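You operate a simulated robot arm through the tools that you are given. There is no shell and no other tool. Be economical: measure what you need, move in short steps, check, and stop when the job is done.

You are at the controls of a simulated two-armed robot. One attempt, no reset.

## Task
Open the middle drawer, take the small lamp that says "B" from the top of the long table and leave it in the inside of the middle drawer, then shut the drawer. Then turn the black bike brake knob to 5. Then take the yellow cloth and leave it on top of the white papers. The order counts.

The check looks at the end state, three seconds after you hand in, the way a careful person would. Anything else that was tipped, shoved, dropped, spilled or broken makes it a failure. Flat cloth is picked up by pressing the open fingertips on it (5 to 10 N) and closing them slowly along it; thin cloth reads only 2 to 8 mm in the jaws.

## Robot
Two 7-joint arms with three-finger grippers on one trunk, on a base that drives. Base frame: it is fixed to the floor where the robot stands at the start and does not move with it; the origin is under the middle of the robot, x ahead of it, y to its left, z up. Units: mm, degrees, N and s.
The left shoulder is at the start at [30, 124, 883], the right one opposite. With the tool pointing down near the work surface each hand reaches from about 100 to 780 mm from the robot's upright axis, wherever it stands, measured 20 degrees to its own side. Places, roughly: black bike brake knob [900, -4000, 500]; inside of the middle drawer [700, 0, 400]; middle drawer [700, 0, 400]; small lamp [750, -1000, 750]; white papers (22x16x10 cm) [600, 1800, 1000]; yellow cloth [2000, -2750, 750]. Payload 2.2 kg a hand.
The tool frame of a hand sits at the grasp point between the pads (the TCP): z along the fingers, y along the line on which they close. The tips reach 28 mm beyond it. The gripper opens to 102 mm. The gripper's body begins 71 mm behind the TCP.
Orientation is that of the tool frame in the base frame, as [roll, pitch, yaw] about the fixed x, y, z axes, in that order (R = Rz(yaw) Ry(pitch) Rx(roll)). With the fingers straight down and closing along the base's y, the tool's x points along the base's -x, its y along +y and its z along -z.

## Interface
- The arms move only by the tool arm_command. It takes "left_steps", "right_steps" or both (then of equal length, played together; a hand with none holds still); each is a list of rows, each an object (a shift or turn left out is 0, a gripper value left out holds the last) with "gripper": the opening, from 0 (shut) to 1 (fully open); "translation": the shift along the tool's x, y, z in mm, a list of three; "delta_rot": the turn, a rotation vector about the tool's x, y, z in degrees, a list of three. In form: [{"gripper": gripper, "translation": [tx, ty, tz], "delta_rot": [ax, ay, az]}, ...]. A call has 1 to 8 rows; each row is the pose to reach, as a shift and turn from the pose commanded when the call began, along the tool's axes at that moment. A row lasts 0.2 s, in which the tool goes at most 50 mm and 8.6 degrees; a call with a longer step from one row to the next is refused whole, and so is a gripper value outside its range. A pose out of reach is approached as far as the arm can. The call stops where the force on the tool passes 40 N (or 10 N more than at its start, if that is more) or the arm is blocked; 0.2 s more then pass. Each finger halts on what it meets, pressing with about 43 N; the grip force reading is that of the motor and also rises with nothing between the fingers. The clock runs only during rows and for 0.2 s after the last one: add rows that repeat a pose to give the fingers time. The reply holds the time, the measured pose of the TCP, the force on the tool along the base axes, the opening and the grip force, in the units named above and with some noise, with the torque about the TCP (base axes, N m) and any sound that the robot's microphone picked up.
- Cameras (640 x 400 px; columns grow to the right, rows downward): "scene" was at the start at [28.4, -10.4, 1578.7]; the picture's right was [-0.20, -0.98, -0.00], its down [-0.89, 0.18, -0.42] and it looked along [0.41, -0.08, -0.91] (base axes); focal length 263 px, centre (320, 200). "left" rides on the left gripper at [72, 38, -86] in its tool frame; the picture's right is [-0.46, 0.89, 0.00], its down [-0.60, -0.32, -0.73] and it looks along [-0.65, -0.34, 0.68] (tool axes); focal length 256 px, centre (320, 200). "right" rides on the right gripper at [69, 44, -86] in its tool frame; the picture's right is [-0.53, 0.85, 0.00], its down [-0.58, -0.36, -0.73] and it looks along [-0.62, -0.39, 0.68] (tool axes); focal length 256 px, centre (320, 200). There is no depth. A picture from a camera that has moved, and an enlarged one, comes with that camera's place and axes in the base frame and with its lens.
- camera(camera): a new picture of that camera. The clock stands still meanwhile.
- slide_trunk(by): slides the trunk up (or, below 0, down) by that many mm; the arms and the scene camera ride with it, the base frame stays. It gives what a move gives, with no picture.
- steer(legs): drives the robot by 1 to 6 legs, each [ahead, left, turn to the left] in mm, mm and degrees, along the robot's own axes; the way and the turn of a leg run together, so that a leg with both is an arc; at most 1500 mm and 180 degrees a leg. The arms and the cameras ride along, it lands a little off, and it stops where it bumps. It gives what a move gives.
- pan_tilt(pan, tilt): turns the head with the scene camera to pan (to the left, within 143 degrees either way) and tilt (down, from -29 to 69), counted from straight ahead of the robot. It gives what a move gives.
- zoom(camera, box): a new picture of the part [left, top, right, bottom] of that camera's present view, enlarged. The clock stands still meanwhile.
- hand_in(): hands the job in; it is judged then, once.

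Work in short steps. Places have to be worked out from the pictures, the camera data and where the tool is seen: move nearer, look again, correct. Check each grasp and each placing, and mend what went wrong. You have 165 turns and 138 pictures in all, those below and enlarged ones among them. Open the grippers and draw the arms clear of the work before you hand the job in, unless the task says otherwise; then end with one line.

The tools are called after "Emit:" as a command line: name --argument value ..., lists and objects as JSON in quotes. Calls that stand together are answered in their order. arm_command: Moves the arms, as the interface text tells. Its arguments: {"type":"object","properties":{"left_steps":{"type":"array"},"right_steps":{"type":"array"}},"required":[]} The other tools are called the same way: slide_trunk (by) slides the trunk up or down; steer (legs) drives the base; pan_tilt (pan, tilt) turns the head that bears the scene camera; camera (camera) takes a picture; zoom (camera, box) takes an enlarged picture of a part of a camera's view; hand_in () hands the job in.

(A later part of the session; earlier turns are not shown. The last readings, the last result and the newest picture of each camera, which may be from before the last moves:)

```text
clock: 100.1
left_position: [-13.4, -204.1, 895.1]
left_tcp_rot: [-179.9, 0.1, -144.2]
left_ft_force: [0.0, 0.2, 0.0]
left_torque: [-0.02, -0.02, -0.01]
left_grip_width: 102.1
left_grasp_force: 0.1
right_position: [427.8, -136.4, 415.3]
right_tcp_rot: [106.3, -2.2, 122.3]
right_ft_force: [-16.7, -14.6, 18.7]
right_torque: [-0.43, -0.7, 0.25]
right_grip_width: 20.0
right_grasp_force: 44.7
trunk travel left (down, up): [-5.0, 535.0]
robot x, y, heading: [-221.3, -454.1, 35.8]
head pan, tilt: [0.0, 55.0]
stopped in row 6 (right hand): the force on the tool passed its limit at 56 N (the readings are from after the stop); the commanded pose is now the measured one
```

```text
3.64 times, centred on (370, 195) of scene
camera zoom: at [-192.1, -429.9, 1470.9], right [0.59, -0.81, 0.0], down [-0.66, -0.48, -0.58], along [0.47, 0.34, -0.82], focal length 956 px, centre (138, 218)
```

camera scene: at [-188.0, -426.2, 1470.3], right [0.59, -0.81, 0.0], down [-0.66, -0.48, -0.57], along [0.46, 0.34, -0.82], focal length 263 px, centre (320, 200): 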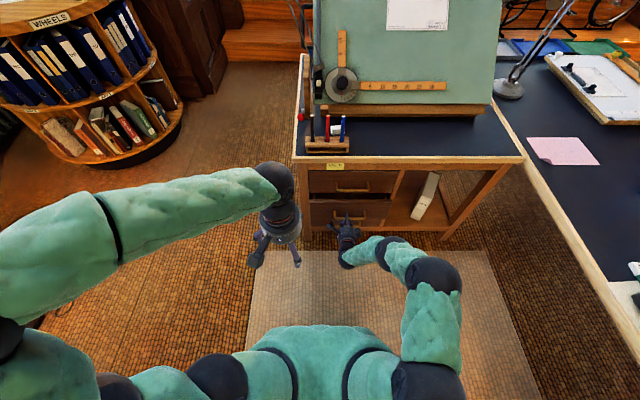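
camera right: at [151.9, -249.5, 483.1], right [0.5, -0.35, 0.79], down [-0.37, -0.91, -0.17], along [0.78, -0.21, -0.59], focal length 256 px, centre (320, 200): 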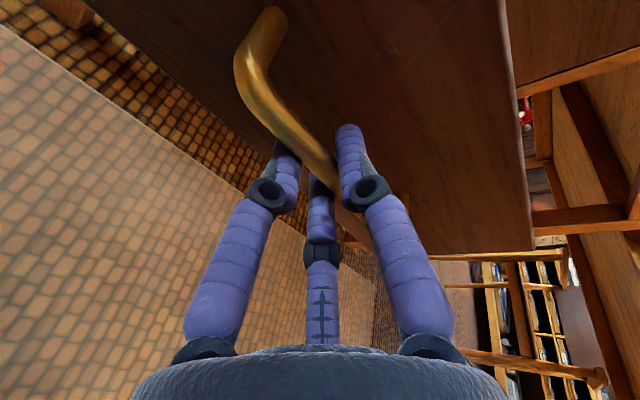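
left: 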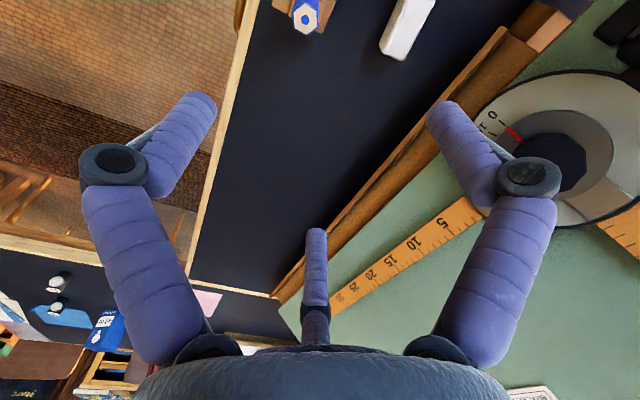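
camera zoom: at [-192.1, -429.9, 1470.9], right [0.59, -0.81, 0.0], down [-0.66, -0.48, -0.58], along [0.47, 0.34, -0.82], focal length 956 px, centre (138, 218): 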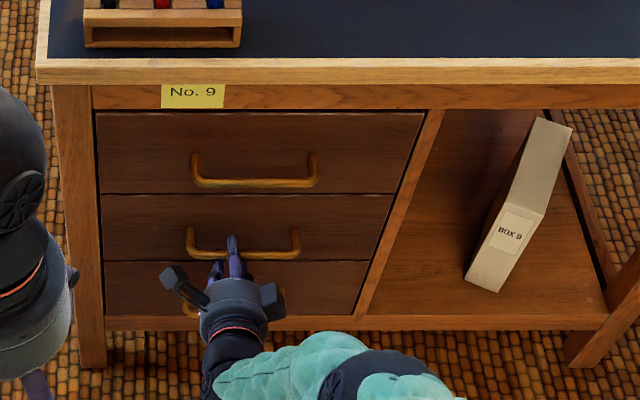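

It looks shut with a firm stop. Push a few mm more to verify, then release and back off.

Emit:
arm_command --right_steps '[{"translation": [0.4, 2, 6]}, {"translation": [0.8, 4, 12]}]'

Emit:
arm_command --right_steps '[{"gripper": 0.3}, {"gripper": 0.6}, {"gripper": 0.6}, {"gripper": 0.6, "translation": [0, 0, -30]}, {"gripper": 0.6, "translation": [0, -12, -70]}, {"gripper": 0.6, "translation": [0, -25, -110]}]'

Emit:
zoom --camera "scene" --box '[290, 140, 450, 250]'

Emit:
camera --camera "right"

```text
clock: 100.3
left_position: [-13.6, -204.3, 895.7]
left_tcp_rot: [180.0, 0.1, -144.4]
left_ft_force: [0.0, 0.6, -0.7]
left_torque: [0.02, 0.02, 0.02]
left_grip_width: 101.9
left_grasp_force: 0.0
right_position: [428.6, -135.0, 414.6]
right_tcp_rot: [106.1, -2.2, 122.3]
right_ft_force: [-15.4, -11.6, 18.3]
right_torque: [-0.46, -0.7, 0.24]
right_grip_width: 20.1
right_grasp_force: 44.2
trunk travel left (down, up): [-5.0, 535.0]
robot x, y, heading: [-226.2, -457.4, 36.0]
head pan, tilt: [0.0, 55.0]
stopped in row 1 (right hand): the force on the tool passed its limit at 50 N (the readings are from after the stop); the commanded pose is now the measured one
```

```text
clock: 101.7
left_position: [-11.7, -201.8, 894.7]
left_tcp_rot: [-180.0, 0.0, -144.3]
left_ft_force: [-0.2, -0.5, -0.6]
left_torque: [0.0, -0.02, 0.0]
left_grip_width: 102.2
left_grasp_force: 0.1
right_position: [334.4, -195.6, 422.9]
right_tcp_rot: [106.3, -2.2, 122.2]
right_ft_force: [0.0, 1.1, -0.9]
right_torque: [0.03, 0.04, 0.05]
right_grip_width: 61.2
right_grasp_force: 0.1
trunk travel left (down, up): [-5.0, 535.0]
robot x, y, heading: [-223.5, -456.6, 35.9]
head pan, tilt: [0.0, 55.0]
```

```text
3.64 times, centred on (370, 195) of scene
camera zoom: at [-189.4, -428.4, 1470.4], right [0.59, -0.81, 0.0], down [-0.66, -0.48, -0.57], along [0.46, 0.34, -0.82], focal length 956 px, centre (138, 218)
```

zoom: 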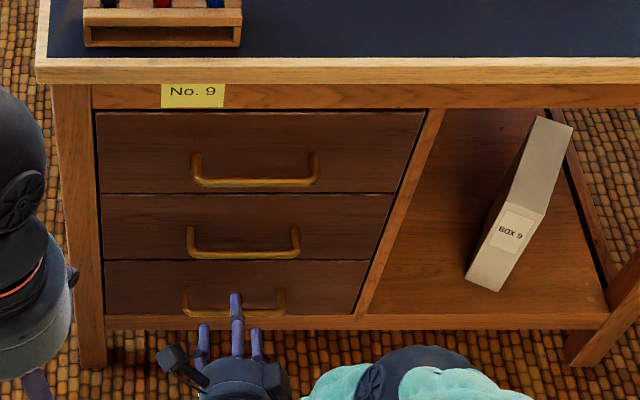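

```text
84 pictures are left
camera right: at [239.6, -178.7, 491.0], right [0.5, -0.35, 0.79], down [-0.38, -0.91, -0.17], along [0.78, -0.21, -0.59], focal length 256 px, centre (320, 200)
```

right: 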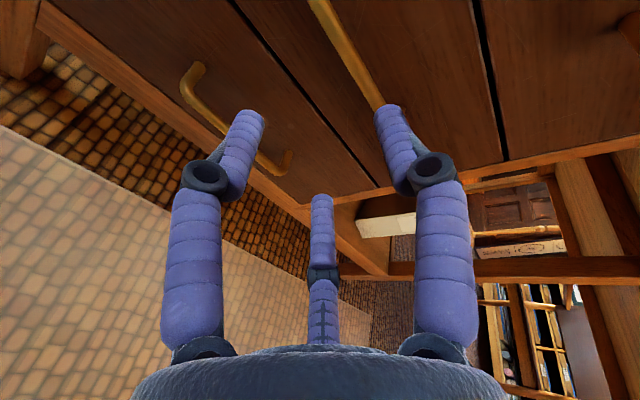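

The drawer is shut flush. Draw the right hand back, raise the trunk, and turn around to drive to the far side of the long table.

Emit:
arm_command --right_steps '[{"translation": [0, -12, -42]}, {"translation": [0, -24, -84]}, {"translation": [0, -36, -126]}, {"translation": [0, -48, -168]}, {"translation": [0, -52, -185]}]'

Emit:
slide_trunk --by 400

Emit:
steer --legs '[[0, 0, 180]]'

Emit:
pan_tilt --pan 20 --tilt 25

Emit:
camera --camera "scene"

```text
clock: 102.9
left_position: [-12.3, -202.3, 893.9]
left_tcp_rot: [-180.0, 0.0, -144.1]
left_ft_force: [0.5, -0.5, 0.7]
left_torque: [0.02, 0.02, 0.0]
left_grip_width: 102.0
left_grasp_force: 0.2
right_position: [169.8, -298.4, 420.9]
right_tcp_rot: [106.4, -2.2, 122.2]
right_ft_force: [-0.1, 0.1, -1.1]
right_torque: [0.02, -0.01, 0.03]
right_grip_width: 61.2
right_grasp_force: 0.0
trunk travel left (down, up): [-5.0, 535.0]
robot x, y, heading: [-224.3, -453.8, 35.6]
head pan, tilt: [0.0, 55.0]
```

```text
clock: 106.8
left_position: [-11.4, -202.0, 1293.7]
left_tcp_rot: [180.0, -0.1, -144.2]
left_ft_force: [0.5, -0.2, 0.2]
left_torque: [0.01, 0.0, 0.01]
left_grip_width: 102.1
left_grasp_force: 0.1
right_position: [171.9, -298.1, 820.6]
right_tcp_rot: [106.4, -2.2, 122.1]
right_ft_force: [-0.9, -0.8, 0.5]
right_torque: [0.01, -0.01, 0.0]
right_grip_width: 61.2
right_grasp_force: 0.0
trunk travel left (down, up): [-405.0, 135.0]
robot x, y, heading: [-220.4, -457.6, 35.7]
head pan, tilt: [0.0, 55.0]
```

```text
clock: 114.5
left_position: [-436.4, -704.1, 1294.0]
left_tcp_rot: [-180.0, 0.0, 35.0]
left_ft_force: [0.3, 0.0, 0.1]
left_torque: [0.05, -0.01, 0.0]
left_grip_width: 102.2
left_grasp_force: 0.0
right_position: [-616.8, -605.9, 820.5]
right_tcp_rot: [106.4, -2.2, -58.6]
right_ft_force: [-0.3, 0.3, 0.4]
right_torque: [0.05, 0.03, 0.02]
right_grip_width: 61.2
right_grasp_force: 0.1
trunk travel left (down, up): [-405.0, 135.0]
robot x, y, heading: [-223.9, -459.5, -144.9]
head pan, tilt: [0.0, 55.0]
```

```text
clock: 115.4
left_position: [-436.9, -704.5, 1294.5]
left_tcp_rot: [-180.0, -0.1, 35.1]
left_ft_force: [0.3, 1.3, -0.4]
left_torque: [0.03, -0.01, -0.01]
left_grip_width: 102.0
left_grasp_force: 0.1
right_position: [-618.0, -605.3, 820.0]
right_tcp_rot: [106.5, -2.2, -58.6]
right_ft_force: [0.4, 0.0, 0.3]
right_torque: [-0.01, 0.02, -0.03]
right_grip_width: 61.0
right_grasp_force: 0.1
trunk travel left (down, up): [-405.0, 135.0]
robot x, y, heading: [-219.4, -450.6, -145.0]
head pan, tilt: [20.0, 25.0]
```

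```text
83 pictures are left
camera scene: at [-252.1, -511.6, 1914.3], right [-0.82, 0.57, 0.0], down [0.24, 0.35, -0.91], along [-0.52, -0.74, -0.42], focal length 263 px, centre (320, 200)
```

scene: 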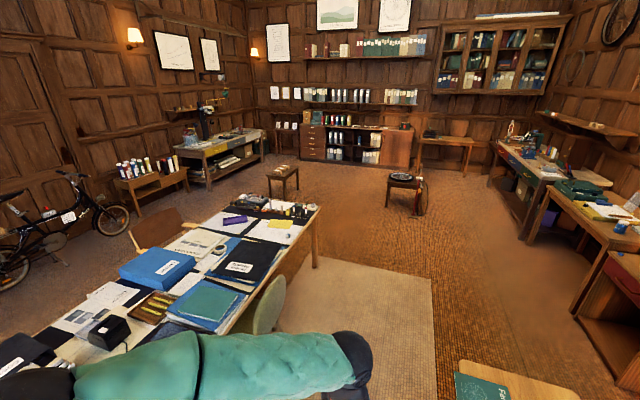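

The overview shows the way: drive along the table, round its far end (between it and the stool), and on to the black bike. First leg along the table.

Emit:
steer --legs '[[1500, 0, 1], [1500, 0, 0], [0, 0, 90]]'

Emit:
pan_tilt --pan 10 --tilt 30

Emit:
camera --camera "scene"

```text
clock: 118.4
left_position: [-755.0, -930.8, 1293.4]
left_tcp_rot: [179.9, -0.4, 35.2]
left_ft_force: [-1.8, -1.2, -0.7]
left_torque: [0.08, -0.16, -0.02]
left_grip_width: 102.2
left_grasp_force: 0.0
right_position: [-932.8, -831.6, 817.1]
right_tcp_rot: [106.8, -2.0, -58.2]
right_ft_force: [-1.3, -0.3, -0.7]
right_torque: [-0.01, 0.0, -0.01]
right_grip_width: 61.0
right_grasp_force: 0.2
trunk travel left (down, up): [-405.0, 135.0]
robot x, y, heading: [-536.9, -672.5, -144.5]
head pan, tilt: [20.0, 25.0]
stopped in leg 1: the robot was blocked; the commanded pose is now the measured one
```

```text
clock: 119.1
left_position: [-746.8, -926.2, 1295.2]
left_tcp_rot: [-179.9, 0.0, 35.3]
left_ft_force: [0.3, 0.7, 1.0]
left_torque: [-0.04, 0.04, 0.01]
left_grip_width: 101.8
left_grasp_force: 0.0
right_position: [-926.3, -828.1, 820.2]
right_tcp_rot: [106.5, -2.2, -58.2]
right_ft_force: [-0.5, -0.4, -0.2]
right_torque: [-0.01, -0.02, 0.02]
right_grip_width: 61.3
right_grasp_force: 0.2
trunk travel left (down, up): [-405.0, 135.0]
robot x, y, heading: [-533.8, -676.9, -144.7]
head pan, tilt: [10.0, 30.0]
```

```text
82 pictures are left
camera scene: at [-573.9, -719.9, 1906.5], right [-0.71, 0.7, 0.0], down [0.35, 0.36, -0.87], along [-0.61, -0.62, -0.5], focal length 263 px, centre (320, 200)
```

scene: 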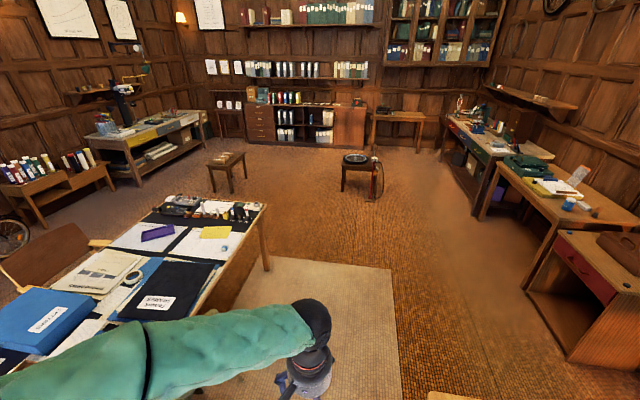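

Blocked by something; look down ahead.

Emit:
pan_tilt --pan 0 --tilt 65

Emit:
camera --camera "scene"

Emit:
pan_tilt --pan -60 --tilt 50

Emit:
camera --camera "scene"

```text
clock: 120.1
left_position: [-747.7, -926.3, 1294.7]
left_tcp_rot: [180.0, 0.0, 35.3]
left_ft_force: [-0.3, 0.3, -0.1]
left_torque: [-0.01, 0.02, -0.02]
left_grip_width: 102.1
left_grasp_force: 0.0
right_position: [-927.5, -828.5, 820.3]
right_tcp_rot: [106.6, -2.3, -58.2]
right_ft_force: [0.2, 0.5, -1.2]
right_torque: [-0.02, -0.02, 0.06]
right_grip_width: 61.0
right_grasp_force: 0.0
trunk travel left (down, up): [-405.0, 135.0]
robot x, y, heading: [-536.1, -673.8, -144.6]
head pan, tilt: [0.0, 65.0]
```

```text
81 pictures are left
camera scene: at [-561.4, -691.7, 1858.8], right [-0.58, 0.81, 0.0], down [0.74, 0.53, -0.42], along [-0.34, -0.25, -0.91], focal length 263 px, centre (320, 200)
```

scene: 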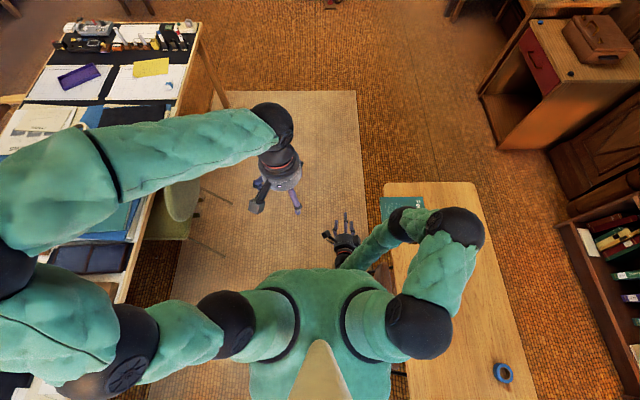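

```text
clock: 121.4
left_position: [-746.5, -927.2, 1294.9]
left_tcp_rot: [180.0, -0.1, 35.3]
left_ft_force: [-0.4, 0.0, -0.1]
left_torque: [0.04, -0.06, 0.03]
left_grip_width: 102.0
left_grasp_force: 0.1
right_position: [-927.8, -828.9, 819.0]
right_tcp_rot: [106.6, -2.3, -58.2]
right_ft_force: [0.3, 0.4, 0.2]
right_torque: [0.02, 0.0, -0.05]
right_grip_width: 61.2
right_grasp_force: 0.1
trunk travel left (down, up): [-405.0, 135.0]
robot x, y, heading: [-537.9, -672.8, -144.5]
head pan, tilt: [-60.0, 50.0]
```

```text
80 pictures are left
camera scene: at [-582.1, -624.6, 1876.9], right [0.42, 0.91, 0.0], down [0.7, -0.32, -0.64], along [-0.58, 0.27, -0.77], focal length 263 px, centre (320, 200)
```

scene: 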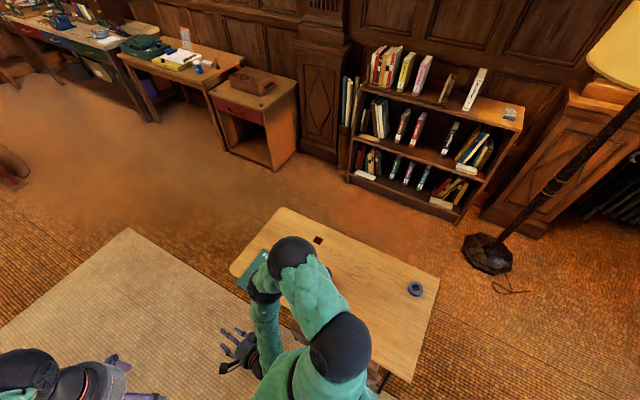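

A second small table stands on my right. Back off a bit, shift left 170 and continue forward between chair and small table.

Emit:
steer --legs '[[-60, 0, 0], [0, 170, 0], [900, 0, 0.6]]'

Emit:
pan_tilt --pan 0 --tilt 60

Emit:
camera --camera "scene"

```text
clock: 127.8
left_position: [-1328.4, -1547.3, 1294.7]
left_tcp_rot: [179.9, 0.1, 35.3]
left_ft_force: [-0.3, 0.1, -0.3]
left_torque: [0.03, 0.01, 0.02]
left_grip_width: 102.2
left_grasp_force: 0.0
right_position: [-1506.8, -1448.7, 819.7]
right_tcp_rot: [106.7, -2.2, -58.2]
right_ft_force: [-0.6, -0.5, -0.4]
right_torque: [0.03, -0.01, -0.02]
right_grip_width: 61.4
right_grasp_force: 0.1
trunk travel left (down, up): [-405.0, 135.0]
robot x, y, heading: [-1115.1, -1294.2, -144.5]
head pan, tilt: [-60.0, 50.0]
```

```text
clock: 129.1
left_position: [-1327.7, -1546.8, 1293.6]
left_tcp_rot: [-180.0, 0.0, 35.3]
left_ft_force: [0.5, 0.0, 0.4]
left_torque: [-0.05, 0.03, 0.01]
left_grip_width: 101.8
left_grasp_force: 0.1
right_position: [-1507.5, -1449.7, 819.6]
right_tcp_rot: [106.7, -2.3, -58.2]
right_ft_force: [0.3, 0.3, -0.5]
right_torque: [0.02, 0.01, 0.0]
right_grip_width: 61.3
right_grasp_force: 0.0
trunk travel left (down, up): [-405.0, 135.0]
robot x, y, heading: [-1115.2, -1296.0, -144.9]
head pan, tilt: [0.0, 60.0]
```

```text
79 pictures are left
camera scene: at [-1146.6, -1316.0, 1864.4], right [-0.58, 0.82, 0.0], down [0.71, 0.5, -0.5], along [-0.41, -0.29, -0.87], focal length 263 px, centre (320, 200)
```

scene: 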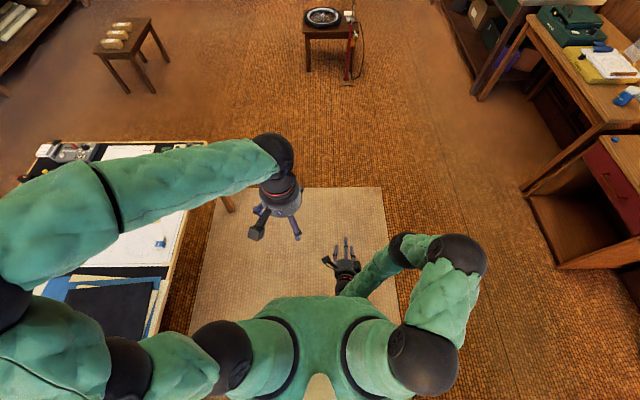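

Passed. Continue 1740 mm beyond the table's end and turn left.

Emit:
steer --legs '[[1300, 0, 0], [440, 0, 0], [0, 0, 90]]'

Emit:
pan_tilt --pan 20 --tilt 35

Emit:
camera --camera "scene"

```text
clock: 141.8
left_position: [-2272.0, -2531.6, 1295.2]
left_tcp_rot: [-179.9, 0.1, 126.6]
left_ft_force: [0.2, 0.2, -0.5]
left_torque: [0.01, 0.0, 0.01]
left_grip_width: 102.0
left_grasp_force: 0.0
right_position: [-2363.2, -2713.9, 820.8]
right_tcp_rot: [106.6, -2.3, 33.2]
right_ft_force: [1.0, -0.1, 0.4]
right_torque: [-0.02, 0.0, -0.02]
right_grip_width: 61.3
right_grasp_force: 0.0
trunk travel left (down, up): [-405.0, 135.0]
robot x, y, heading: [-2527.4, -2326.6, -53.1]
head pan, tilt: [0.0, 60.0]
```

```text
clock: 142.7
left_position: [-2271.5, -2531.3, 1295.2]
left_tcp_rot: [-179.8, 0.1, 126.6]
left_ft_force: [0.0, 0.2, -0.4]
left_torque: [0.01, -0.04, 0.0]
left_grip_width: 102.0
left_grasp_force: 0.1
right_position: [-2364.4, -2714.8, 819.7]
right_tcp_rot: [106.6, -2.2, 33.2]
right_ft_force: [-0.3, -0.2, -0.5]
right_torque: [0.0, 0.03, -0.05]
right_grip_width: 61.6
right_grasp_force: 0.1
trunk travel left (down, up): [-405.0, 135.0]
robot x, y, heading: [-2528.6, -2326.9, -53.3]
head pan, tilt: [20.0, 35.0]
```

```text
78 pictures are left
camera scene: at [-2472.9, -2347.8, 1898.6], right [-0.55, -0.84, 0.0], down [-0.48, 0.31, -0.82], along [0.68, -0.45, -0.57], focal length 263 px, centre (320, 200)
```

scene: 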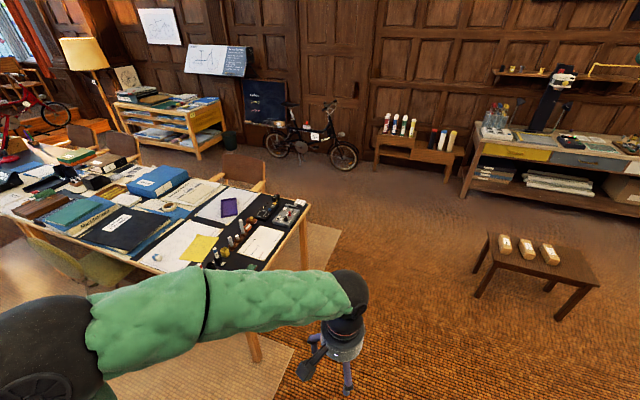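

The bike and, left of it, a shelf unit (likely with the yellow cloth) are ahead. Drive forward past the table end.

Emit:
steer --legs '[[1300, 0, 0], [950, 0, 0]]'

Emit:
pan_tilt --pan 60 --tilt 35

Emit:
camera --camera "scene"

```text
clock: 153.8
left_position: [-919.8, -4357.6, 1293.9]
left_tcp_rot: [179.9, 0.0, 126.2]
left_ft_force: [-0.4, -1.4, 0.4]
left_torque: [-0.02, -0.01, 0.0]
left_grip_width: 102.0
left_grasp_force: 0.1
right_position: [-1015.9, -4537.9, 818.6]
right_tcp_rot: [106.6, -2.2, 32.5]
right_ft_force: [0.3, 0.3, -0.7]
right_torque: [0.03, -0.03, 0.02]
right_grip_width: 61.0
right_grasp_force: 0.0
trunk travel left (down, up): [-405.0, 135.0]
robot x, y, heading: [-1173.0, -4147.0, -53.8]
head pan, tilt: [20.0, 35.0]
```

```text
clock: 154.9
left_position: [-921.0, -4357.4, 1294.7]
left_tcp_rot: [-179.9, 0.0, 126.2]
left_ft_force: [-0.3, 0.6, -1.1]
left_torque: [-0.02, -0.02, 0.01]
left_grip_width: 102.0
left_grasp_force: 0.0
right_position: [-1015.4, -4538.1, 819.5]
right_tcp_rot: [106.6, -2.2, 32.5]
right_ft_force: [0.3, 0.0, 0.6]
right_torque: [0.02, 0.01, 0.0]
right_grip_width: 61.2
right_grasp_force: 0.1
trunk travel left (down, up): [-405.0, 135.0]
robot x, y, heading: [-1173.3, -4147.9, -53.8]
head pan, tilt: [60.0, 35.0]
```

```text
77 pictures are left
camera scene: at [-1105.5, -4112.4, 1898.6], right [0.11, -0.99, 0.0], down [-0.57, -0.06, -0.82], along [0.81, 0.09, -0.57], focal length 263 px, centre (320, 200)
```

scene: 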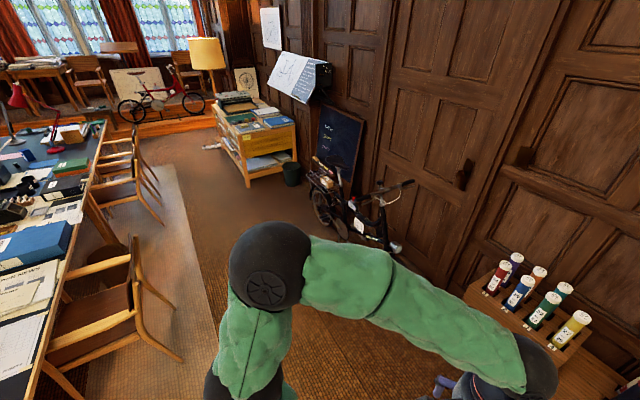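

Corridor between the chairs and the bike is ~1.2 m wide. Turn left and drive along it toward the bike.

Emit:
steer --legs '[[100, 0, 0], [0, 0, 90], [1300, 0, 0]]'

Emit:
pan_tilt --pan -45 --tilt 45

Emit:
camera --camera "scene"

```text
clock: 166.0
left_position: [149.5, -3213.6, 1294.5]
left_tcp_rot: [-180.0, 0.0, -144.7]
left_ft_force: [0.1, 0.1, 0.3]
left_torque: [-0.01, 0.02, 0.03]
left_grip_width: 101.8
left_grasp_force: 0.0
right_position: [327.6, -3311.2, 818.9]
right_tcp_rot: [106.6, -2.3, 121.8]
right_ft_force: [0.3, 1.1, 0.0]
right_torque: [0.04, 0.01, 0.0]
right_grip_width: 61.2
right_grasp_force: 0.2
trunk travel left (down, up): [-405.0, 135.0]
robot x, y, heading: [-62.5, -3464.6, 35.2]
head pan, tilt: [60.0, 35.0]
```

```text
clock: 167.8
left_position: [148.4, -3214.1, 1295.6]
left_tcp_rot: [179.9, -0.1, -144.7]
left_ft_force: [0.0, -0.7, 0.2]
left_torque: [0.02, 0.02, 0.02]
left_grip_width: 102.1
left_grasp_force: 0.1
right_position: [328.5, -3311.1, 819.8]
right_tcp_rot: [106.6, -2.2, 121.8]
right_ft_force: [-0.3, 0.1, 0.0]
right_torque: [0.0, -0.03, 0.0]
right_grip_width: 61.5
right_grasp_force: 0.0
trunk travel left (down, up): [-405.0, 135.0]
robot x, y, heading: [-62.3, -3464.8, 35.3]
head pan, tilt: [-45.0, 45.0]
```

```text
76 pictures are left
camera scene: at [-8.4, -3493.6, 1883.8], right [-0.17, -0.99, 0.0], down [-0.7, 0.12, -0.71], along [0.7, -0.12, -0.71], focal length 263 px, centre (320, 200)
```

scene: 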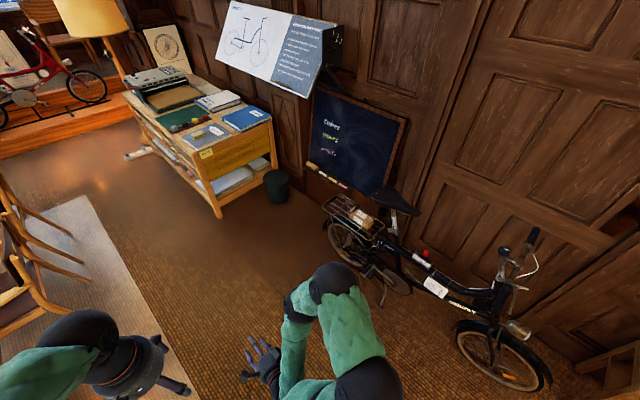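

Zoom on the bike and on the shelf unit.

Emit:
zoom --camera "scene" --box '[320, 180, 560, 340]'

Emit:
zoom --camera "scene" --box '[110, 60, 290, 220]'

```text
2.50 times, centred on (440, 260) of scene
camera zoom: at [-8.4, -3493.6, 1883.8], right [-0.17, -0.99, 0.0], down [-0.7, 0.12, -0.71], along [0.7, -0.12, -0.71], focal length 657 px, centre (20, 50)
```

zoom: 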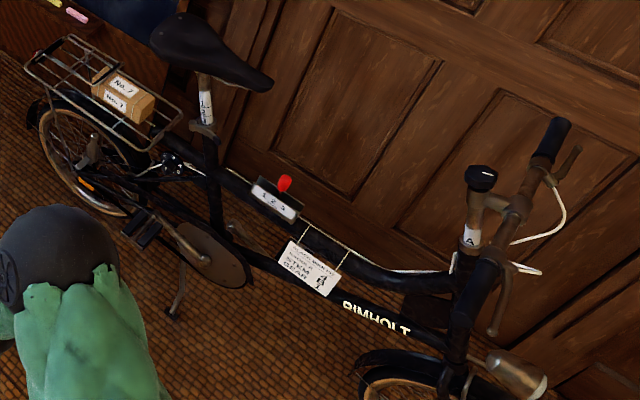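

```text
2.50 times, centred on (200, 140) of scene
camera zoom: at [-8.4, -3493.6, 1883.8], right [-0.17, -0.99, 0.0], down [-0.7, 0.12, -0.71], along [0.7, -0.12, -0.71], focal length 657 px, centre (620, 350)
```

zoom: 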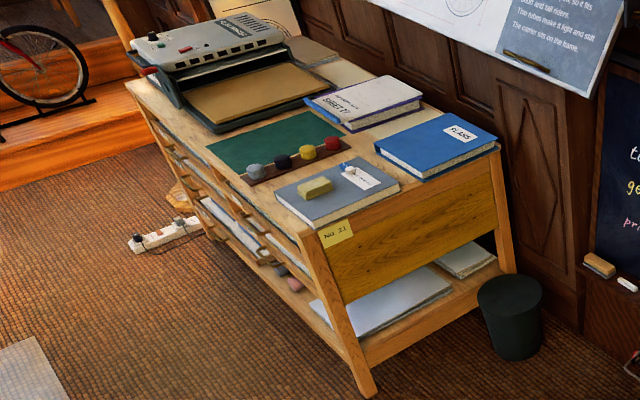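

The small dial near the rear hub (zoom (175,160)) fits the given place (≈(898,-4050,500)). Drive to face it and look closer.

Emit:
steer --legs '[[566, -382, 0], [0, 0, -89]]'

Emit:
pan_tilt --pan -8 --tilt 55

Emit:
camera --camera "scene"

Emit:
camera --camera "right"

```text
clock: 175.4
left_position: [862.3, -3666.7, 1294.6]
left_tcp_rot: [180.0, 0.0, 125.5]
left_ft_force: [-1.1, 0.0, 0.4]
left_torque: [0.01, -0.01, 0.0]
left_grip_width: 102.0
left_grasp_force: 0.1
right_position: [766.1, -3847.1, 820.2]
right_tcp_rot: [106.5, -2.3, 31.9]
right_ft_force: [-0.3, -0.4, 0.5]
right_torque: [-0.01, 0.01, 0.01]
right_grip_width: 61.0
right_grasp_force: 0.0
trunk travel left (down, up): [-405.0, 135.0]
robot x, y, heading: [611.4, -3458.5, -54.5]
head pan, tilt: [-45.0, 45.0]
```

```text
clock: 176.4
left_position: [863.5, -3667.4, 1294.5]
left_tcp_rot: [179.9, 0.0, 125.5]
left_ft_force: [-0.3, 0.6, 0.1]
left_torque: [0.0, 0.0, -0.06]
left_grip_width: 102.0
left_grasp_force: 0.1
right_position: [765.2, -3847.4, 819.9]
right_tcp_rot: [106.6, -2.3, 32.0]
right_ft_force: [0.3, -0.4, 0.9]
right_torque: [0.04, -0.01, 0.01]
right_grip_width: 61.0
right_grasp_force: 0.1
trunk travel left (down, up): [-405.0, 135.0]
robot x, y, heading: [610.8, -3449.3, -54.6]
head pan, tilt: [-8.0, 55.0]
```

```text
73 pictures are left
camera scene: at [626.4, -3493.1, 1870.4], right [-0.89, -0.46, 0.0], down [-0.38, 0.73, -0.57], along [0.27, -0.51, -0.82], focal length 263 px, centre (320, 200)
```

scene: 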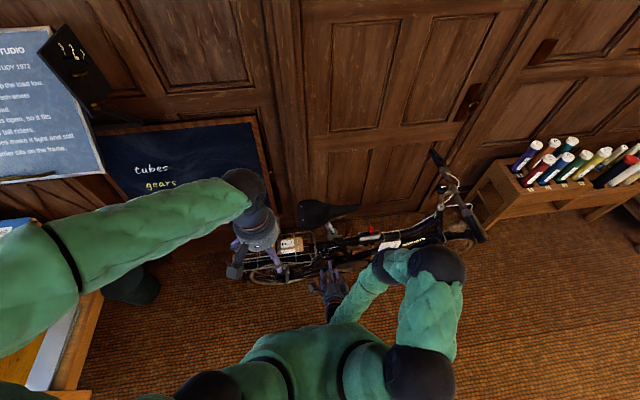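

```text
72 pictures are left
camera right: at [784.9, -3753.5, 887.9], right [-0.35, -0.5, 0.79], down [-0.91, 0.38, -0.16], along [-0.22, -0.77, -0.59], focal length 256 px, centre (320, 200)
```

right: 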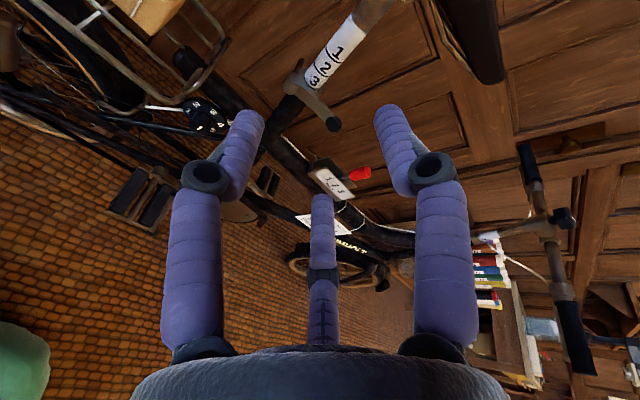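

The black dial with white digits appears at (205,118) in the right camera; zoom.

Emit:
zoom --camera "right" --box '[150, 80, 250, 150]'

Emit:
zoom --camera "scene" --box '[230, 210, 390, 310]'

```text
5.71 times, centred on (200, 115) of right
camera zoom: at [784.9, -3753.5, 887.9], right [-0.35, -0.5, 0.79], down [-0.91, 0.38, -0.16], along [-0.22, -0.77, -0.59], focal length 1463 px, centre (1006, 686)
```

zoom: 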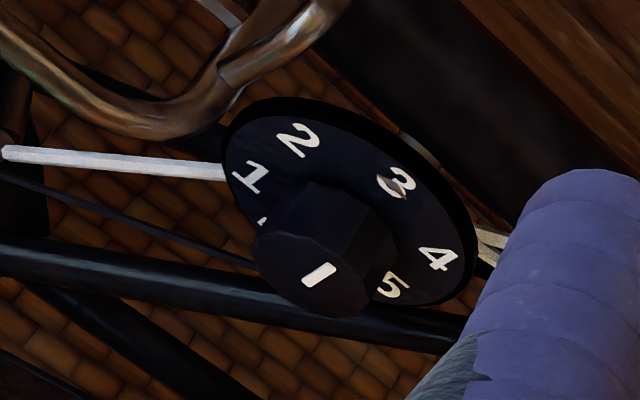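

```text
4.00 times, centred on (310, 260) of scene
camera zoom: at [626.4, -3493.1, 1870.4], right [-0.89, -0.46, 0.0], down [-0.38, 0.73, -0.57], along [0.27, -0.51, -0.82], focal length 1051 px, centre (360, -40)
```

zoom: 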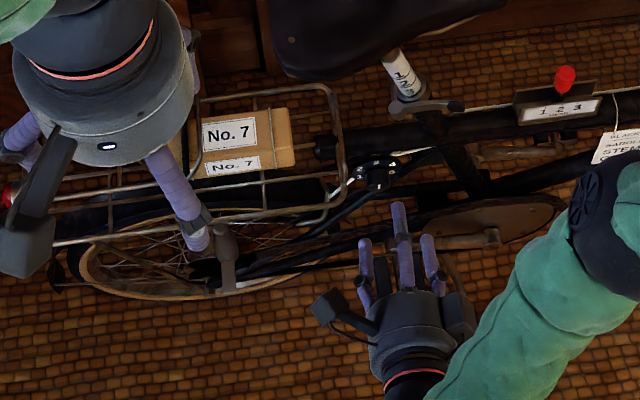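

Knob at ≈(887,-4048,470), facing me roughly horizontally. Level the fingers (roll→~92, yaw→~36) and lower the trunk 300 for a head-on look.

Emit:
slide_trunk --by -320

Emit:
arm_command --right_steps '[{"delta_rot": [-7, 2, 0]}, {"delta_rot": [-14, 4, 0]}]'

Emit:
camera --camera "right"

```text
clock: 179.6
left_position: [863.2, -3666.3, 975.7]
left_tcp_rot: [179.9, 0.0, 125.5]
left_ft_force: [-0.6, -0.7, 0.1]
left_torque: [0.0, 0.0, 0.0]
left_grip_width: 102.1
left_grasp_force: 0.1
right_position: [766.2, -3848.0, 500.3]
right_tcp_rot: [106.6, -2.2, 31.9]
right_ft_force: [-0.7, -0.3, 0.2]
right_torque: [0.0, -0.01, 0.01]
right_grip_width: 61.2
right_grasp_force: 0.0
trunk travel left (down, up): [-85.0, 455.0]
robot x, y, heading: [615.4, -3454.3, -54.3]
head pan, tilt: [-8.0, 55.0]
```

```text
clock: 180.2
left_position: [862.3, -3666.9, 975.1]
left_tcp_rot: [-180.0, 0.0, 125.5]
left_ft_force: [-0.4, 0.5, 0.4]
left_torque: [0.0, -0.02, -0.02]
left_grip_width: 102.0
left_grasp_force: 0.0
right_position: [765.8, -3847.4, 500.2]
right_tcp_rot: [92.2, -3.1, 35.9]
right_ft_force: [0.1, 0.2, 0.0]
right_torque: [-0.01, -0.02, -0.01]
right_grip_width: 61.1
right_grasp_force: 0.1
trunk travel left (down, up): [-85.0, 455.0]
robot x, y, heading: [608.7, -3458.8, -54.4]
head pan, tilt: [-8.0, 55.0]
```

```text
69 pictures are left
camera right: at [769.7, -3740.8, 549.6], right [-0.45, -0.37, 0.82], down [-0.89, 0.28, -0.36], along [-0.09, -0.89, -0.45], focal length 256 px, centre (320, 200)
```

right: 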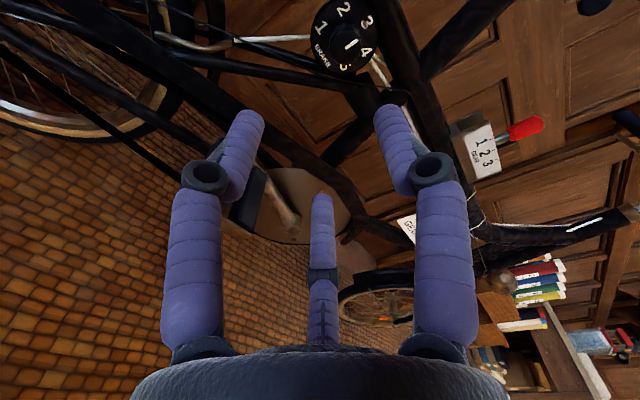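

Zoom on the dial, labelled "BRAKE".

Emit:
zoom --camera "right" --box '[300, 0, 390, 75]'

```text
5.33 times, centred on (345, 38) of right
camera zoom: at [769.7, -3740.8, 549.6], right [-0.45, -0.37, 0.82], down [-0.89, 0.28, -0.36], along [-0.09, -0.89, -0.45], focal length 1365 px, centre (187, 1067)
```

zoom: 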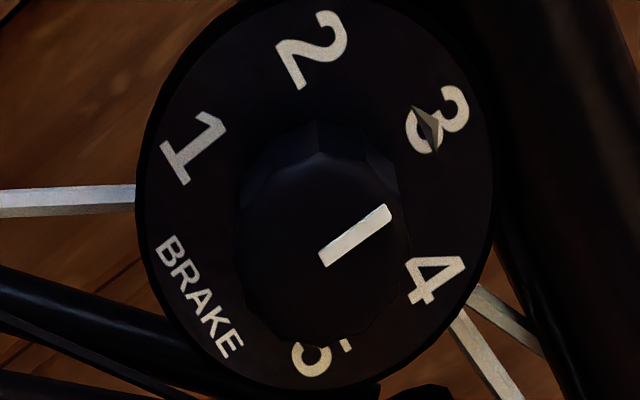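

The knob points at 3; 5 is 120° clockwise. Cap centre triangulates to ≈(869,-4018,511). Move to a standoff 70 mm in front of it, fully level.

Emit:
arm_command --right_steps '[{"translation": [-5, 5, 40], "delta_rot": [-2.2, 0, 0]}, {"translation": [-11, 11, 85], "delta_rot": [-2.2, 0, 0]}, {"translation": [-17, 17, 129], "delta_rot": [-2.2, 0, 0]}]'

Emit:
camera --camera "right"

Emit:
zoom --camera "scene" --box '[230, 210, 430, 310]'

```text
clock: 181.0
left_position: [862.7, -3666.2, 974.1]
left_tcp_rot: [180.0, 0.0, 125.5]
left_ft_force: [0.3, 0.0, -0.3]
left_torque: [0.0, -0.02, 0.0]
left_grip_width: 101.7
left_grasp_force: 0.0
right_position: [829.4, -3961.1, 510.1]
right_tcp_rot: [90.3, -3.0, 35.9]
right_ft_force: [-0.1, 0.0, -0.7]
right_torque: [-0.01, 0.01, -0.03]
right_grip_width: 61.2
right_grasp_force: 0.0
trunk travel left (down, up): [-85.0, 455.0]
robot x, y, heading: [609.4, -3455.6, -54.5]
head pan, tilt: [-8.0, 55.0]
```

```text
67 pictures are left
camera right: at [831.8, -3854.4, 556.7], right [-0.47, -0.34, 0.82], down [-0.88, 0.27, -0.39], along [-0.08, -0.9, -0.43], focal length 256 px, centre (320, 200)
```

right: 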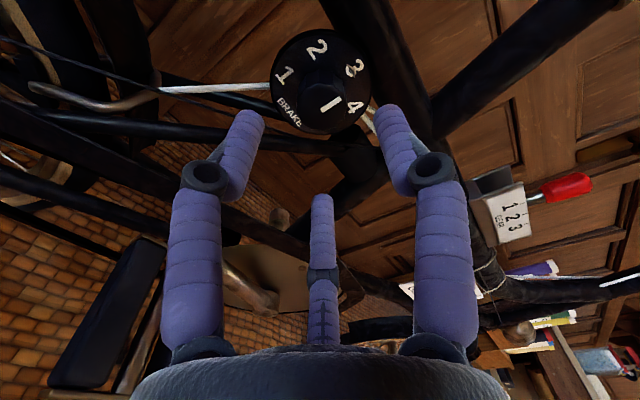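

```text
3.20 times, centred on (330, 260) of scene
camera zoom: at [626.5, -3493.1, 1550.4], right [-0.89, -0.46, 0.0], down [-0.38, 0.73, -0.57], along [0.27, -0.51, -0.82], focal length 841 px, centre (288, 8)
```

zoom: 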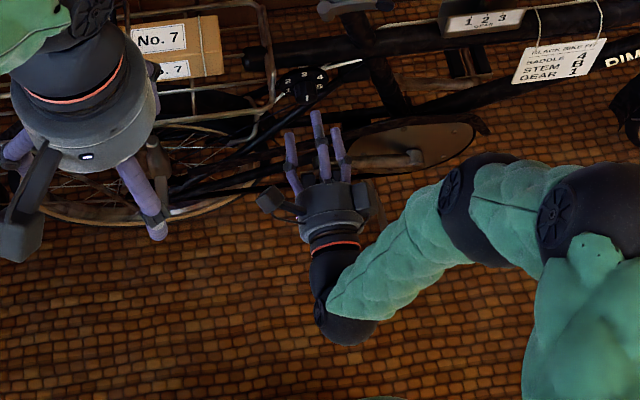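

The dial normal is ≈(-.65,.74,.12). Adjust the tool axis to match, then test the wrist range by turning +30° freely.

Emit:
arm_command --right_steps '[{"delta_rot": [7.5, 4, 0]}, {"delta_rot": [7.5, 4, 0]}]'

Emit:
arm_command --right_steps '[{"delta_rot": [0, 0, 8]}, {"delta_rot": [0, 0, 16]}, {"delta_rot": [0, 0, 24]}, {"delta_rot": [0, 0, 32]}]'

```text
clock: 181.6
left_position: [862.2, -3667.2, 974.5]
left_tcp_rot: [-180.0, -0.1, 125.5]
left_ft_force: [-0.6, -0.9, -1.4]
left_torque: [0.03, 0.0, 0.01]
left_grip_width: 102.2
left_grasp_force: 0.1
right_position: [827.6, -3961.5, 509.9]
right_tcp_rot: [97.6, -3.3, 39.9]
right_ft_force: [-0.5, -0.1, -0.5]
right_torque: [-0.02, 0.04, -0.05]
right_grip_width: 61.4
right_grasp_force: 0.1
trunk travel left (down, up): [-85.0, 455.0]
robot x, y, heading: [610.5, -3454.4, -54.5]
head pan, tilt: [-8.0, 55.0]
```

```text
clock: 182.6
left_position: [863.6, -3666.0, 974.4]
left_tcp_rot: [-180.0, 0.0, 125.5]
left_ft_force: [-0.2, -1.2, 0.3]
left_torque: [-0.01, 0.01, 0.0]
left_grip_width: 101.7
left_grasp_force: 0.0
right_position: [828.6, -3963.1, 512.0]
right_tcp_rot: [99.2, -35.1, 35.0]
right_ft_force: [-0.4, 0.0, 0.9]
right_torque: [-0.01, -0.01, -0.01]
right_grip_width: 61.2
right_grasp_force: 0.1
trunk travel left (down, up): [-85.0, 455.0]
robot x, y, heading: [608.1, -3456.1, -54.6]
head pan, tilt: [-8.0, 55.0]
```

The +32° end works. Now turn to the start orientation (−122°) to test the other end.

Emit:
arm_command --right_steps '[{"delta_rot": [0, 0, -8.5]}, {"delta_rot": [0, 0, -17]}, {"delta_rot": [0, 0, -25.5]}, {"delta_rot": [0, 0, -34]}, {"delta_rot": [0, 0, -42.5]}, {"delta_rot": [0, 0, -51]}, {"delta_rot": [0, 0, -59.5]}, {"delta_rot": [0, 0, -68]}]'

Emit:
arm_command --right_steps '[{"delta_rot": [0, 0, -8.5]}, {"delta_rot": [0, 0, -17]}, {"delta_rot": [0, 0, -25.5]}, {"delta_rot": [0, 0, -34]}, {"delta_rot": [0, 0, -42.5]}, {"delta_rot": [0, 0, -51]}, {"delta_rot": [0, 0, -54]}]'

Emit:
camera --camera "right"

```text
clock: 184.4
left_position: [864.1, -3667.0, 975.0]
left_tcp_rot: [-179.9, 0.1, 125.5]
left_ft_force: [0.3, 0.1, 0.2]
left_torque: [0.0, -0.01, -0.01]
left_grip_width: 101.7
left_grasp_force: 0.0
right_position: [827.1, -3962.4, 509.7]
right_tcp_rot: [98.9, 32.6, 45.0]
right_ft_force: [0.1, 0.3, 0.1]
right_torque: [0.0, 0.0, 0.03]
right_grip_width: 61.1
right_grasp_force: 0.0
trunk travel left (down, up): [-85.0, 455.0]
robot x, y, heading: [607.0, -3456.4, -54.1]
head pan, tilt: [-8.0, 55.0]
```

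```text
clock: 186.0
left_position: [863.4, -3666.6, 974.0]
left_tcp_rot: [-180.0, 0.1, 125.6]
left_ft_force: [0.2, -0.1, 0.2]
left_torque: [-0.02, 0.03, 0.01]
left_grip_width: 102.1
left_grasp_force: 0.1
right_position: [827.9, -3962.5, 509.2]
right_tcp_rot: [157.6, 81.9, 107.6]
right_ft_force: [0.2, 0.0, -0.6]
right_torque: [0.0, 0.0, 0.02]
right_grip_width: 61.2
right_grasp_force: 0.1
trunk travel left (down, up): [-85.0, 455.0]
robot x, y, heading: [612.2, -3452.8, -54.6]
head pan, tilt: [-8.0, 55.0]
```

```text
65 pictures are left
camera right: at [802.6, -3861.0, 454.8], right [0.67, 0.47, 0.57], down [-0.72, 0.24, 0.65], along [0.17, -0.85, 0.5], focal length 256 px, centre (320, 200)
```

right: 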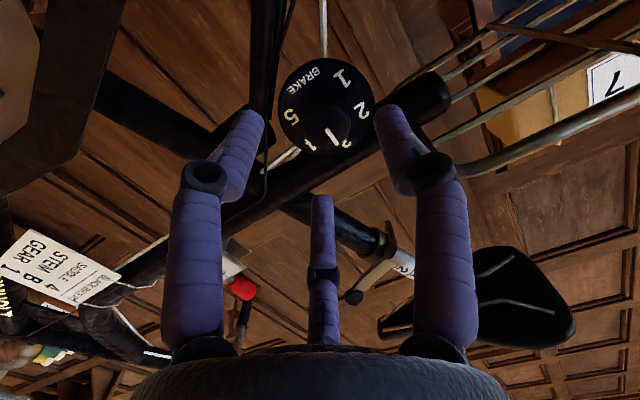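

Range is fine both ways. Zoom on the dial from this new viewpoint to refine its centre.

Emit:
zoom --camera "right" --box '[270, 50, 380, 160]'

```text
3.64 times, centred on (325, 105) of right
camera zoom: at [802.6, -3861.0, 454.8], right [0.67, 0.47, 0.57], down [-0.72, 0.24, 0.65], along [0.17, -0.85, 0.5], focal length 931 px, centre (302, 546)
```

zoom: 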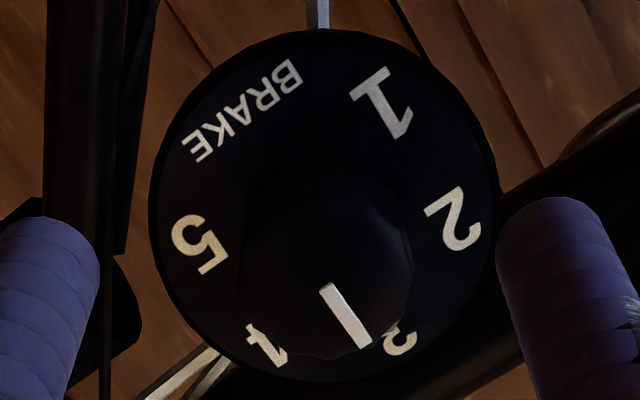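

Refined: plate centre (891,-4046,510), cap (869,-4016,510): axis is horizontal along my heading. Re-level the tool and advance 60 mm.

Emit:
arm_command --right_steps '[{"delta_rot": [2, -3.8, 0], "gripper": 0.68}, {"delta_rot": [4, -7.6, 0], "gripper": 0.68}]'

Emit:
arm_command --right_steps '[{"translation": [0, 0, 20]}, {"translation": [0, 0, 40]}, {"translation": [0, 0, 55]}]'

Emit:
camera --camera "right"

```text
clock: 186.6
left_position: [862.3, -3667.3, 974.4]
left_tcp_rot: [180.0, 0.0, 125.5]
left_ft_force: [-0.3, -0.2, -0.5]
left_torque: [-0.01, 0.01, -0.01]
left_grip_width: 101.9
left_grasp_force: 0.0
right_position: [827.4, -3962.5, 509.9]
right_tcp_rot: [90.7, 87.1, 36.4]
right_ft_force: [-1.1, 0.0, 0.1]
right_torque: [0.02, -0.03, 0.02]
right_grip_width: 69.5
right_grasp_force: 0.0
trunk travel left (down, up): [-85.0, 455.0]
robot x, y, heading: [609.2, -3456.3, -54.2]
head pan, tilt: [-8.0, 55.0]
```

```text
clock: 187.4
left_position: [862.8, -3668.0, 974.3]
left_tcp_rot: [180.0, 0.0, 125.5]
left_ft_force: [0.6, 0.6, 0.2]
left_torque: [0.02, 0.01, -0.03]
left_grip_width: 101.9
left_grasp_force: 0.0
right_position: [859.2, -4006.8, 509.1]
right_tcp_rot: [93.0, 87.0, 38.9]
right_ft_force: [0.0, -0.3, 0.5]
right_torque: [0.0, -0.04, -0.02]
right_grip_width: 69.3
right_grasp_force: 0.1
trunk travel left (down, up): [-85.0, 455.0]
robot x, y, heading: [613.5, -3454.2, -54.3]
head pan, tilt: [-8.0, 55.0]
```

```text
63 pictures are left
camera right: at [847.5, -3910.2, 442.9], right [0.66, 0.48, 0.58], down [-0.75, 0.36, 0.56], along [0.06, -0.8, 0.59], focal length 256 px, centre (320, 200)
```

right: 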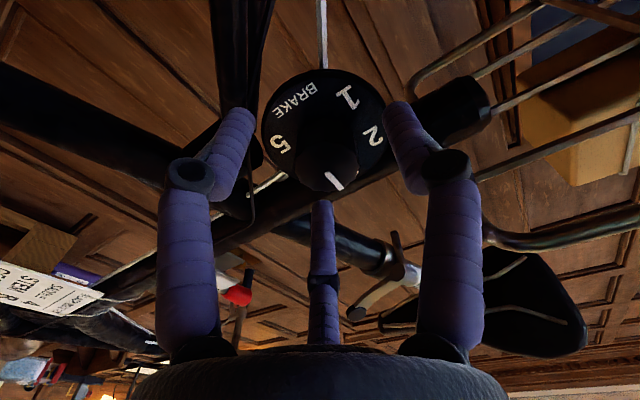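

Knob sits between the fingers. Advance 13 mm more, shift 3 mm, and close.

Emit:
arm_command --right_steps '[{"translation": [0, 3, 7]}, {"translation": [0, 3, 13]}, {"translation": [0, 3, 13], "gripper": 0.5}, {"translation": [0, 3, 13], "gripper": 0.4}, {"translation": [0, 3, 13], "gripper": 0.3}, {"translation": [0, 3, 13], "gripper": 0.25}]'

Emit:
zoom --camera "right" --box '[220, 50, 440, 230]'

```text
clock: 188.6
left_position: [860.6, -3666.9, 975.5]
left_tcp_rot: [-180.0, 0.0, 125.3]
left_ft_force: [-0.3, 0.5, 0.1]
left_torque: [0.03, -0.01, 0.0]
left_grip_width: 101.9
left_grasp_force: 0.1
right_position: [868.9, -4011.1, 508.5]
right_tcp_rot: [93.0, 86.9, 38.8]
right_ft_force: [-6.3, 5.4, 5.8]
right_torque: [-0.26, -0.06, -0.18]
right_grip_width: 37.8
right_grasp_force: 4.7
trunk travel left (down, up): [-85.0, 455.0]
robot x, y, heading: [611.5, -3453.1, -54.7]
head pan, tilt: [-8.0, 55.0]
stopped in row 5 (right hand): the force on the tool passed its limit at 44 N (the readings are from after the stop); the commanded pose is now the measured one
```

```text
2.22 times, centred on (330, 140) of right
camera zoom: at [855.5, -3914.7, 442.2], right [0.66, 0.48, 0.58], down [-0.75, 0.36, 0.56], along [0.06, -0.8, 0.59], focal length 569 px, centre (298, 333)
```

zoom: 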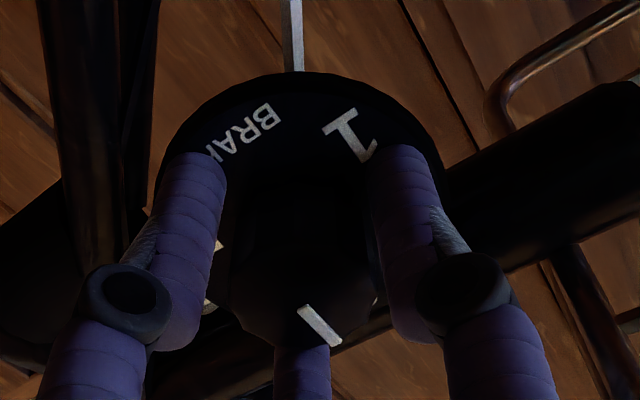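

It touched and stopped on side force; tighten the grip.

Emit:
arm_command --right_steps '[{"gripper": 0.3}, {"gripper": 0.3}]'

```text
clock: 189.2
left_position: [860.8, -3665.7, 975.6]
left_tcp_rot: [180.0, 0.1, 125.3]
left_ft_force: [0.0, 0.1, -0.1]
left_torque: [0.04, 0.02, 0.0]
left_grip_width: 102.1
left_grasp_force: 0.1
right_position: [867.2, -4010.2, 509.3]
right_tcp_rot: [92.6, 86.8, 38.4]
right_ft_force: [-13.2, 9.5, 11.7]
right_torque: [-0.41, -0.23, 0.12]
right_grip_width: 36.9
right_grasp_force: 4.3
trunk travel left (down, up): [-85.0, 455.0]
robot x, y, heading: [611.9, -3456.9, -54.6]
head pan, tilt: [-8.0, 55.0]
```

Close fully for a firm hold.

Emit:
arm_command --right_steps '[{"gripper": 0.1}, {"gripper": 0.1}, {"gripper": 0.1}]'

Emit:
zoom --camera "right" --box '[220, 50, 440, 230]'

```text
clock: 190.0
left_position: [861.8, -3664.5, 975.4]
left_tcp_rot: [-180.0, 0.1, 125.5]
left_ft_force: [0.9, 0.0, -0.1]
left_torque: [-0.01, -0.01, 0.01]
left_grip_width: 101.8
left_grasp_force: 0.2
right_position: [868.0, -4011.9, 510.3]
right_tcp_rot: [92.1, 86.7, 38.0]
right_ft_force: [-19.3, 14.2, 17.5]
right_torque: [-0.27, 0.56, 0.57]
right_grip_width: 35.9
right_grasp_force: 38.7
trunk travel left (down, up): [-85.0, 455.0]
robot x, y, heading: [609.5, -3454.1, -54.4]
head pan, tilt: [-8.0, 55.0]
```

```text
2.22 times, centred on (330, 140) of right
camera zoom: at [855.4, -3914.8, 442.7], right [0.66, 0.48, 0.58], down [-0.75, 0.36, 0.56], along [0.06, -0.8, 0.59], focal length 569 px, centre (298, 333)
```

zoom: 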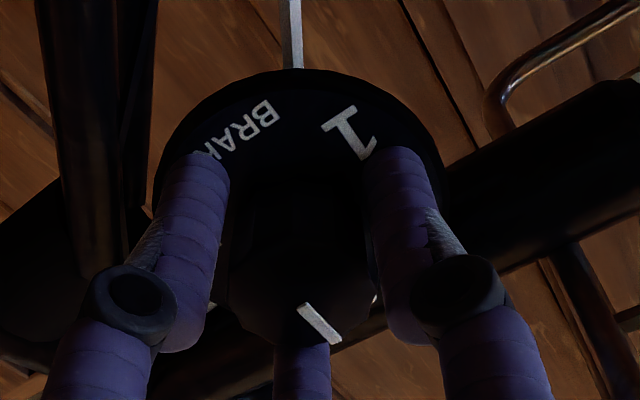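

Firm hold now (36 mm, 39 N). Turn +56° about the tool axis first.

Emit:
arm_command --right_steps '[{"translation": [0, 0, -1.5], "delta_rot": [0, 0, 7]}, {"translation": [0, 0, -1.5], "delta_rot": [0, 0, 14]}, {"translation": [0, 0, -1.5], "delta_rot": [0, 0, 21]}, {"translation": [0, 0, -1.5], "delta_rot": [0, 0, 28]}, {"translation": [0, 0, -1.5], "delta_rot": [0, 0, 35]}, {"translation": [0, 0, -1.5], "delta_rot": [0, 0, 42]}, {"translation": [0, 0, -1.5], "delta_rot": [0, 0, 49]}, {"translation": [0, 0, -1.5], "delta_rot": [0, 0, 56]}]'

Emit:
zoom --camera "right" --box '[220, 50, 440, 230]'

```text
clock: 191.8
left_position: [861.7, -3665.3, 974.7]
left_tcp_rot: [180.0, 0.0, 125.4]
left_ft_force: [-0.8, 0.1, -0.6]
left_torque: [0.01, -0.02, 0.0]
left_grip_width: 102.0
left_grasp_force: 0.0
right_position: [868.5, -4009.8, 509.9]
right_tcp_rot: [90.1, 30.7, 36.0]
right_ft_force: [-7.8, 0.8, 11.4]
right_torque: [0.04, 0.03, 0.12]
right_grip_width: 33.5
right_grasp_force: 45.2
trunk travel left (down, up): [-85.0, 455.0]
robot x, y, heading: [609.0, -3454.8, -54.5]
head pan, tilt: [-8.0, 55.0]
```

```text
2.22 times, centred on (330, 140) of right
camera zoom: at [883.4, -3894.5, 511.5], right [-0.02, -0.02, 1.0], down [-0.98, 0.19, -0.02], along [-0.19, -0.98, -0.02], focal length 569 px, centre (298, 333)
```

zoom: 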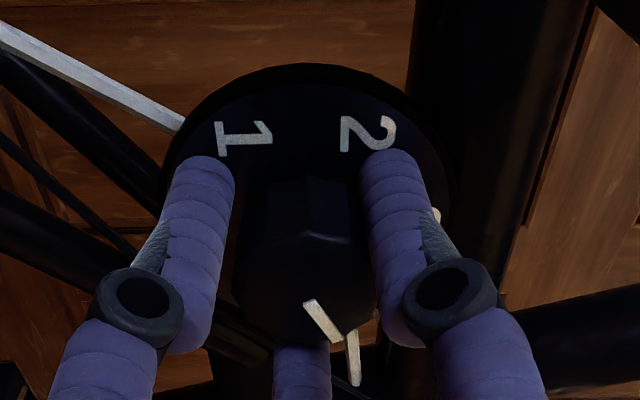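

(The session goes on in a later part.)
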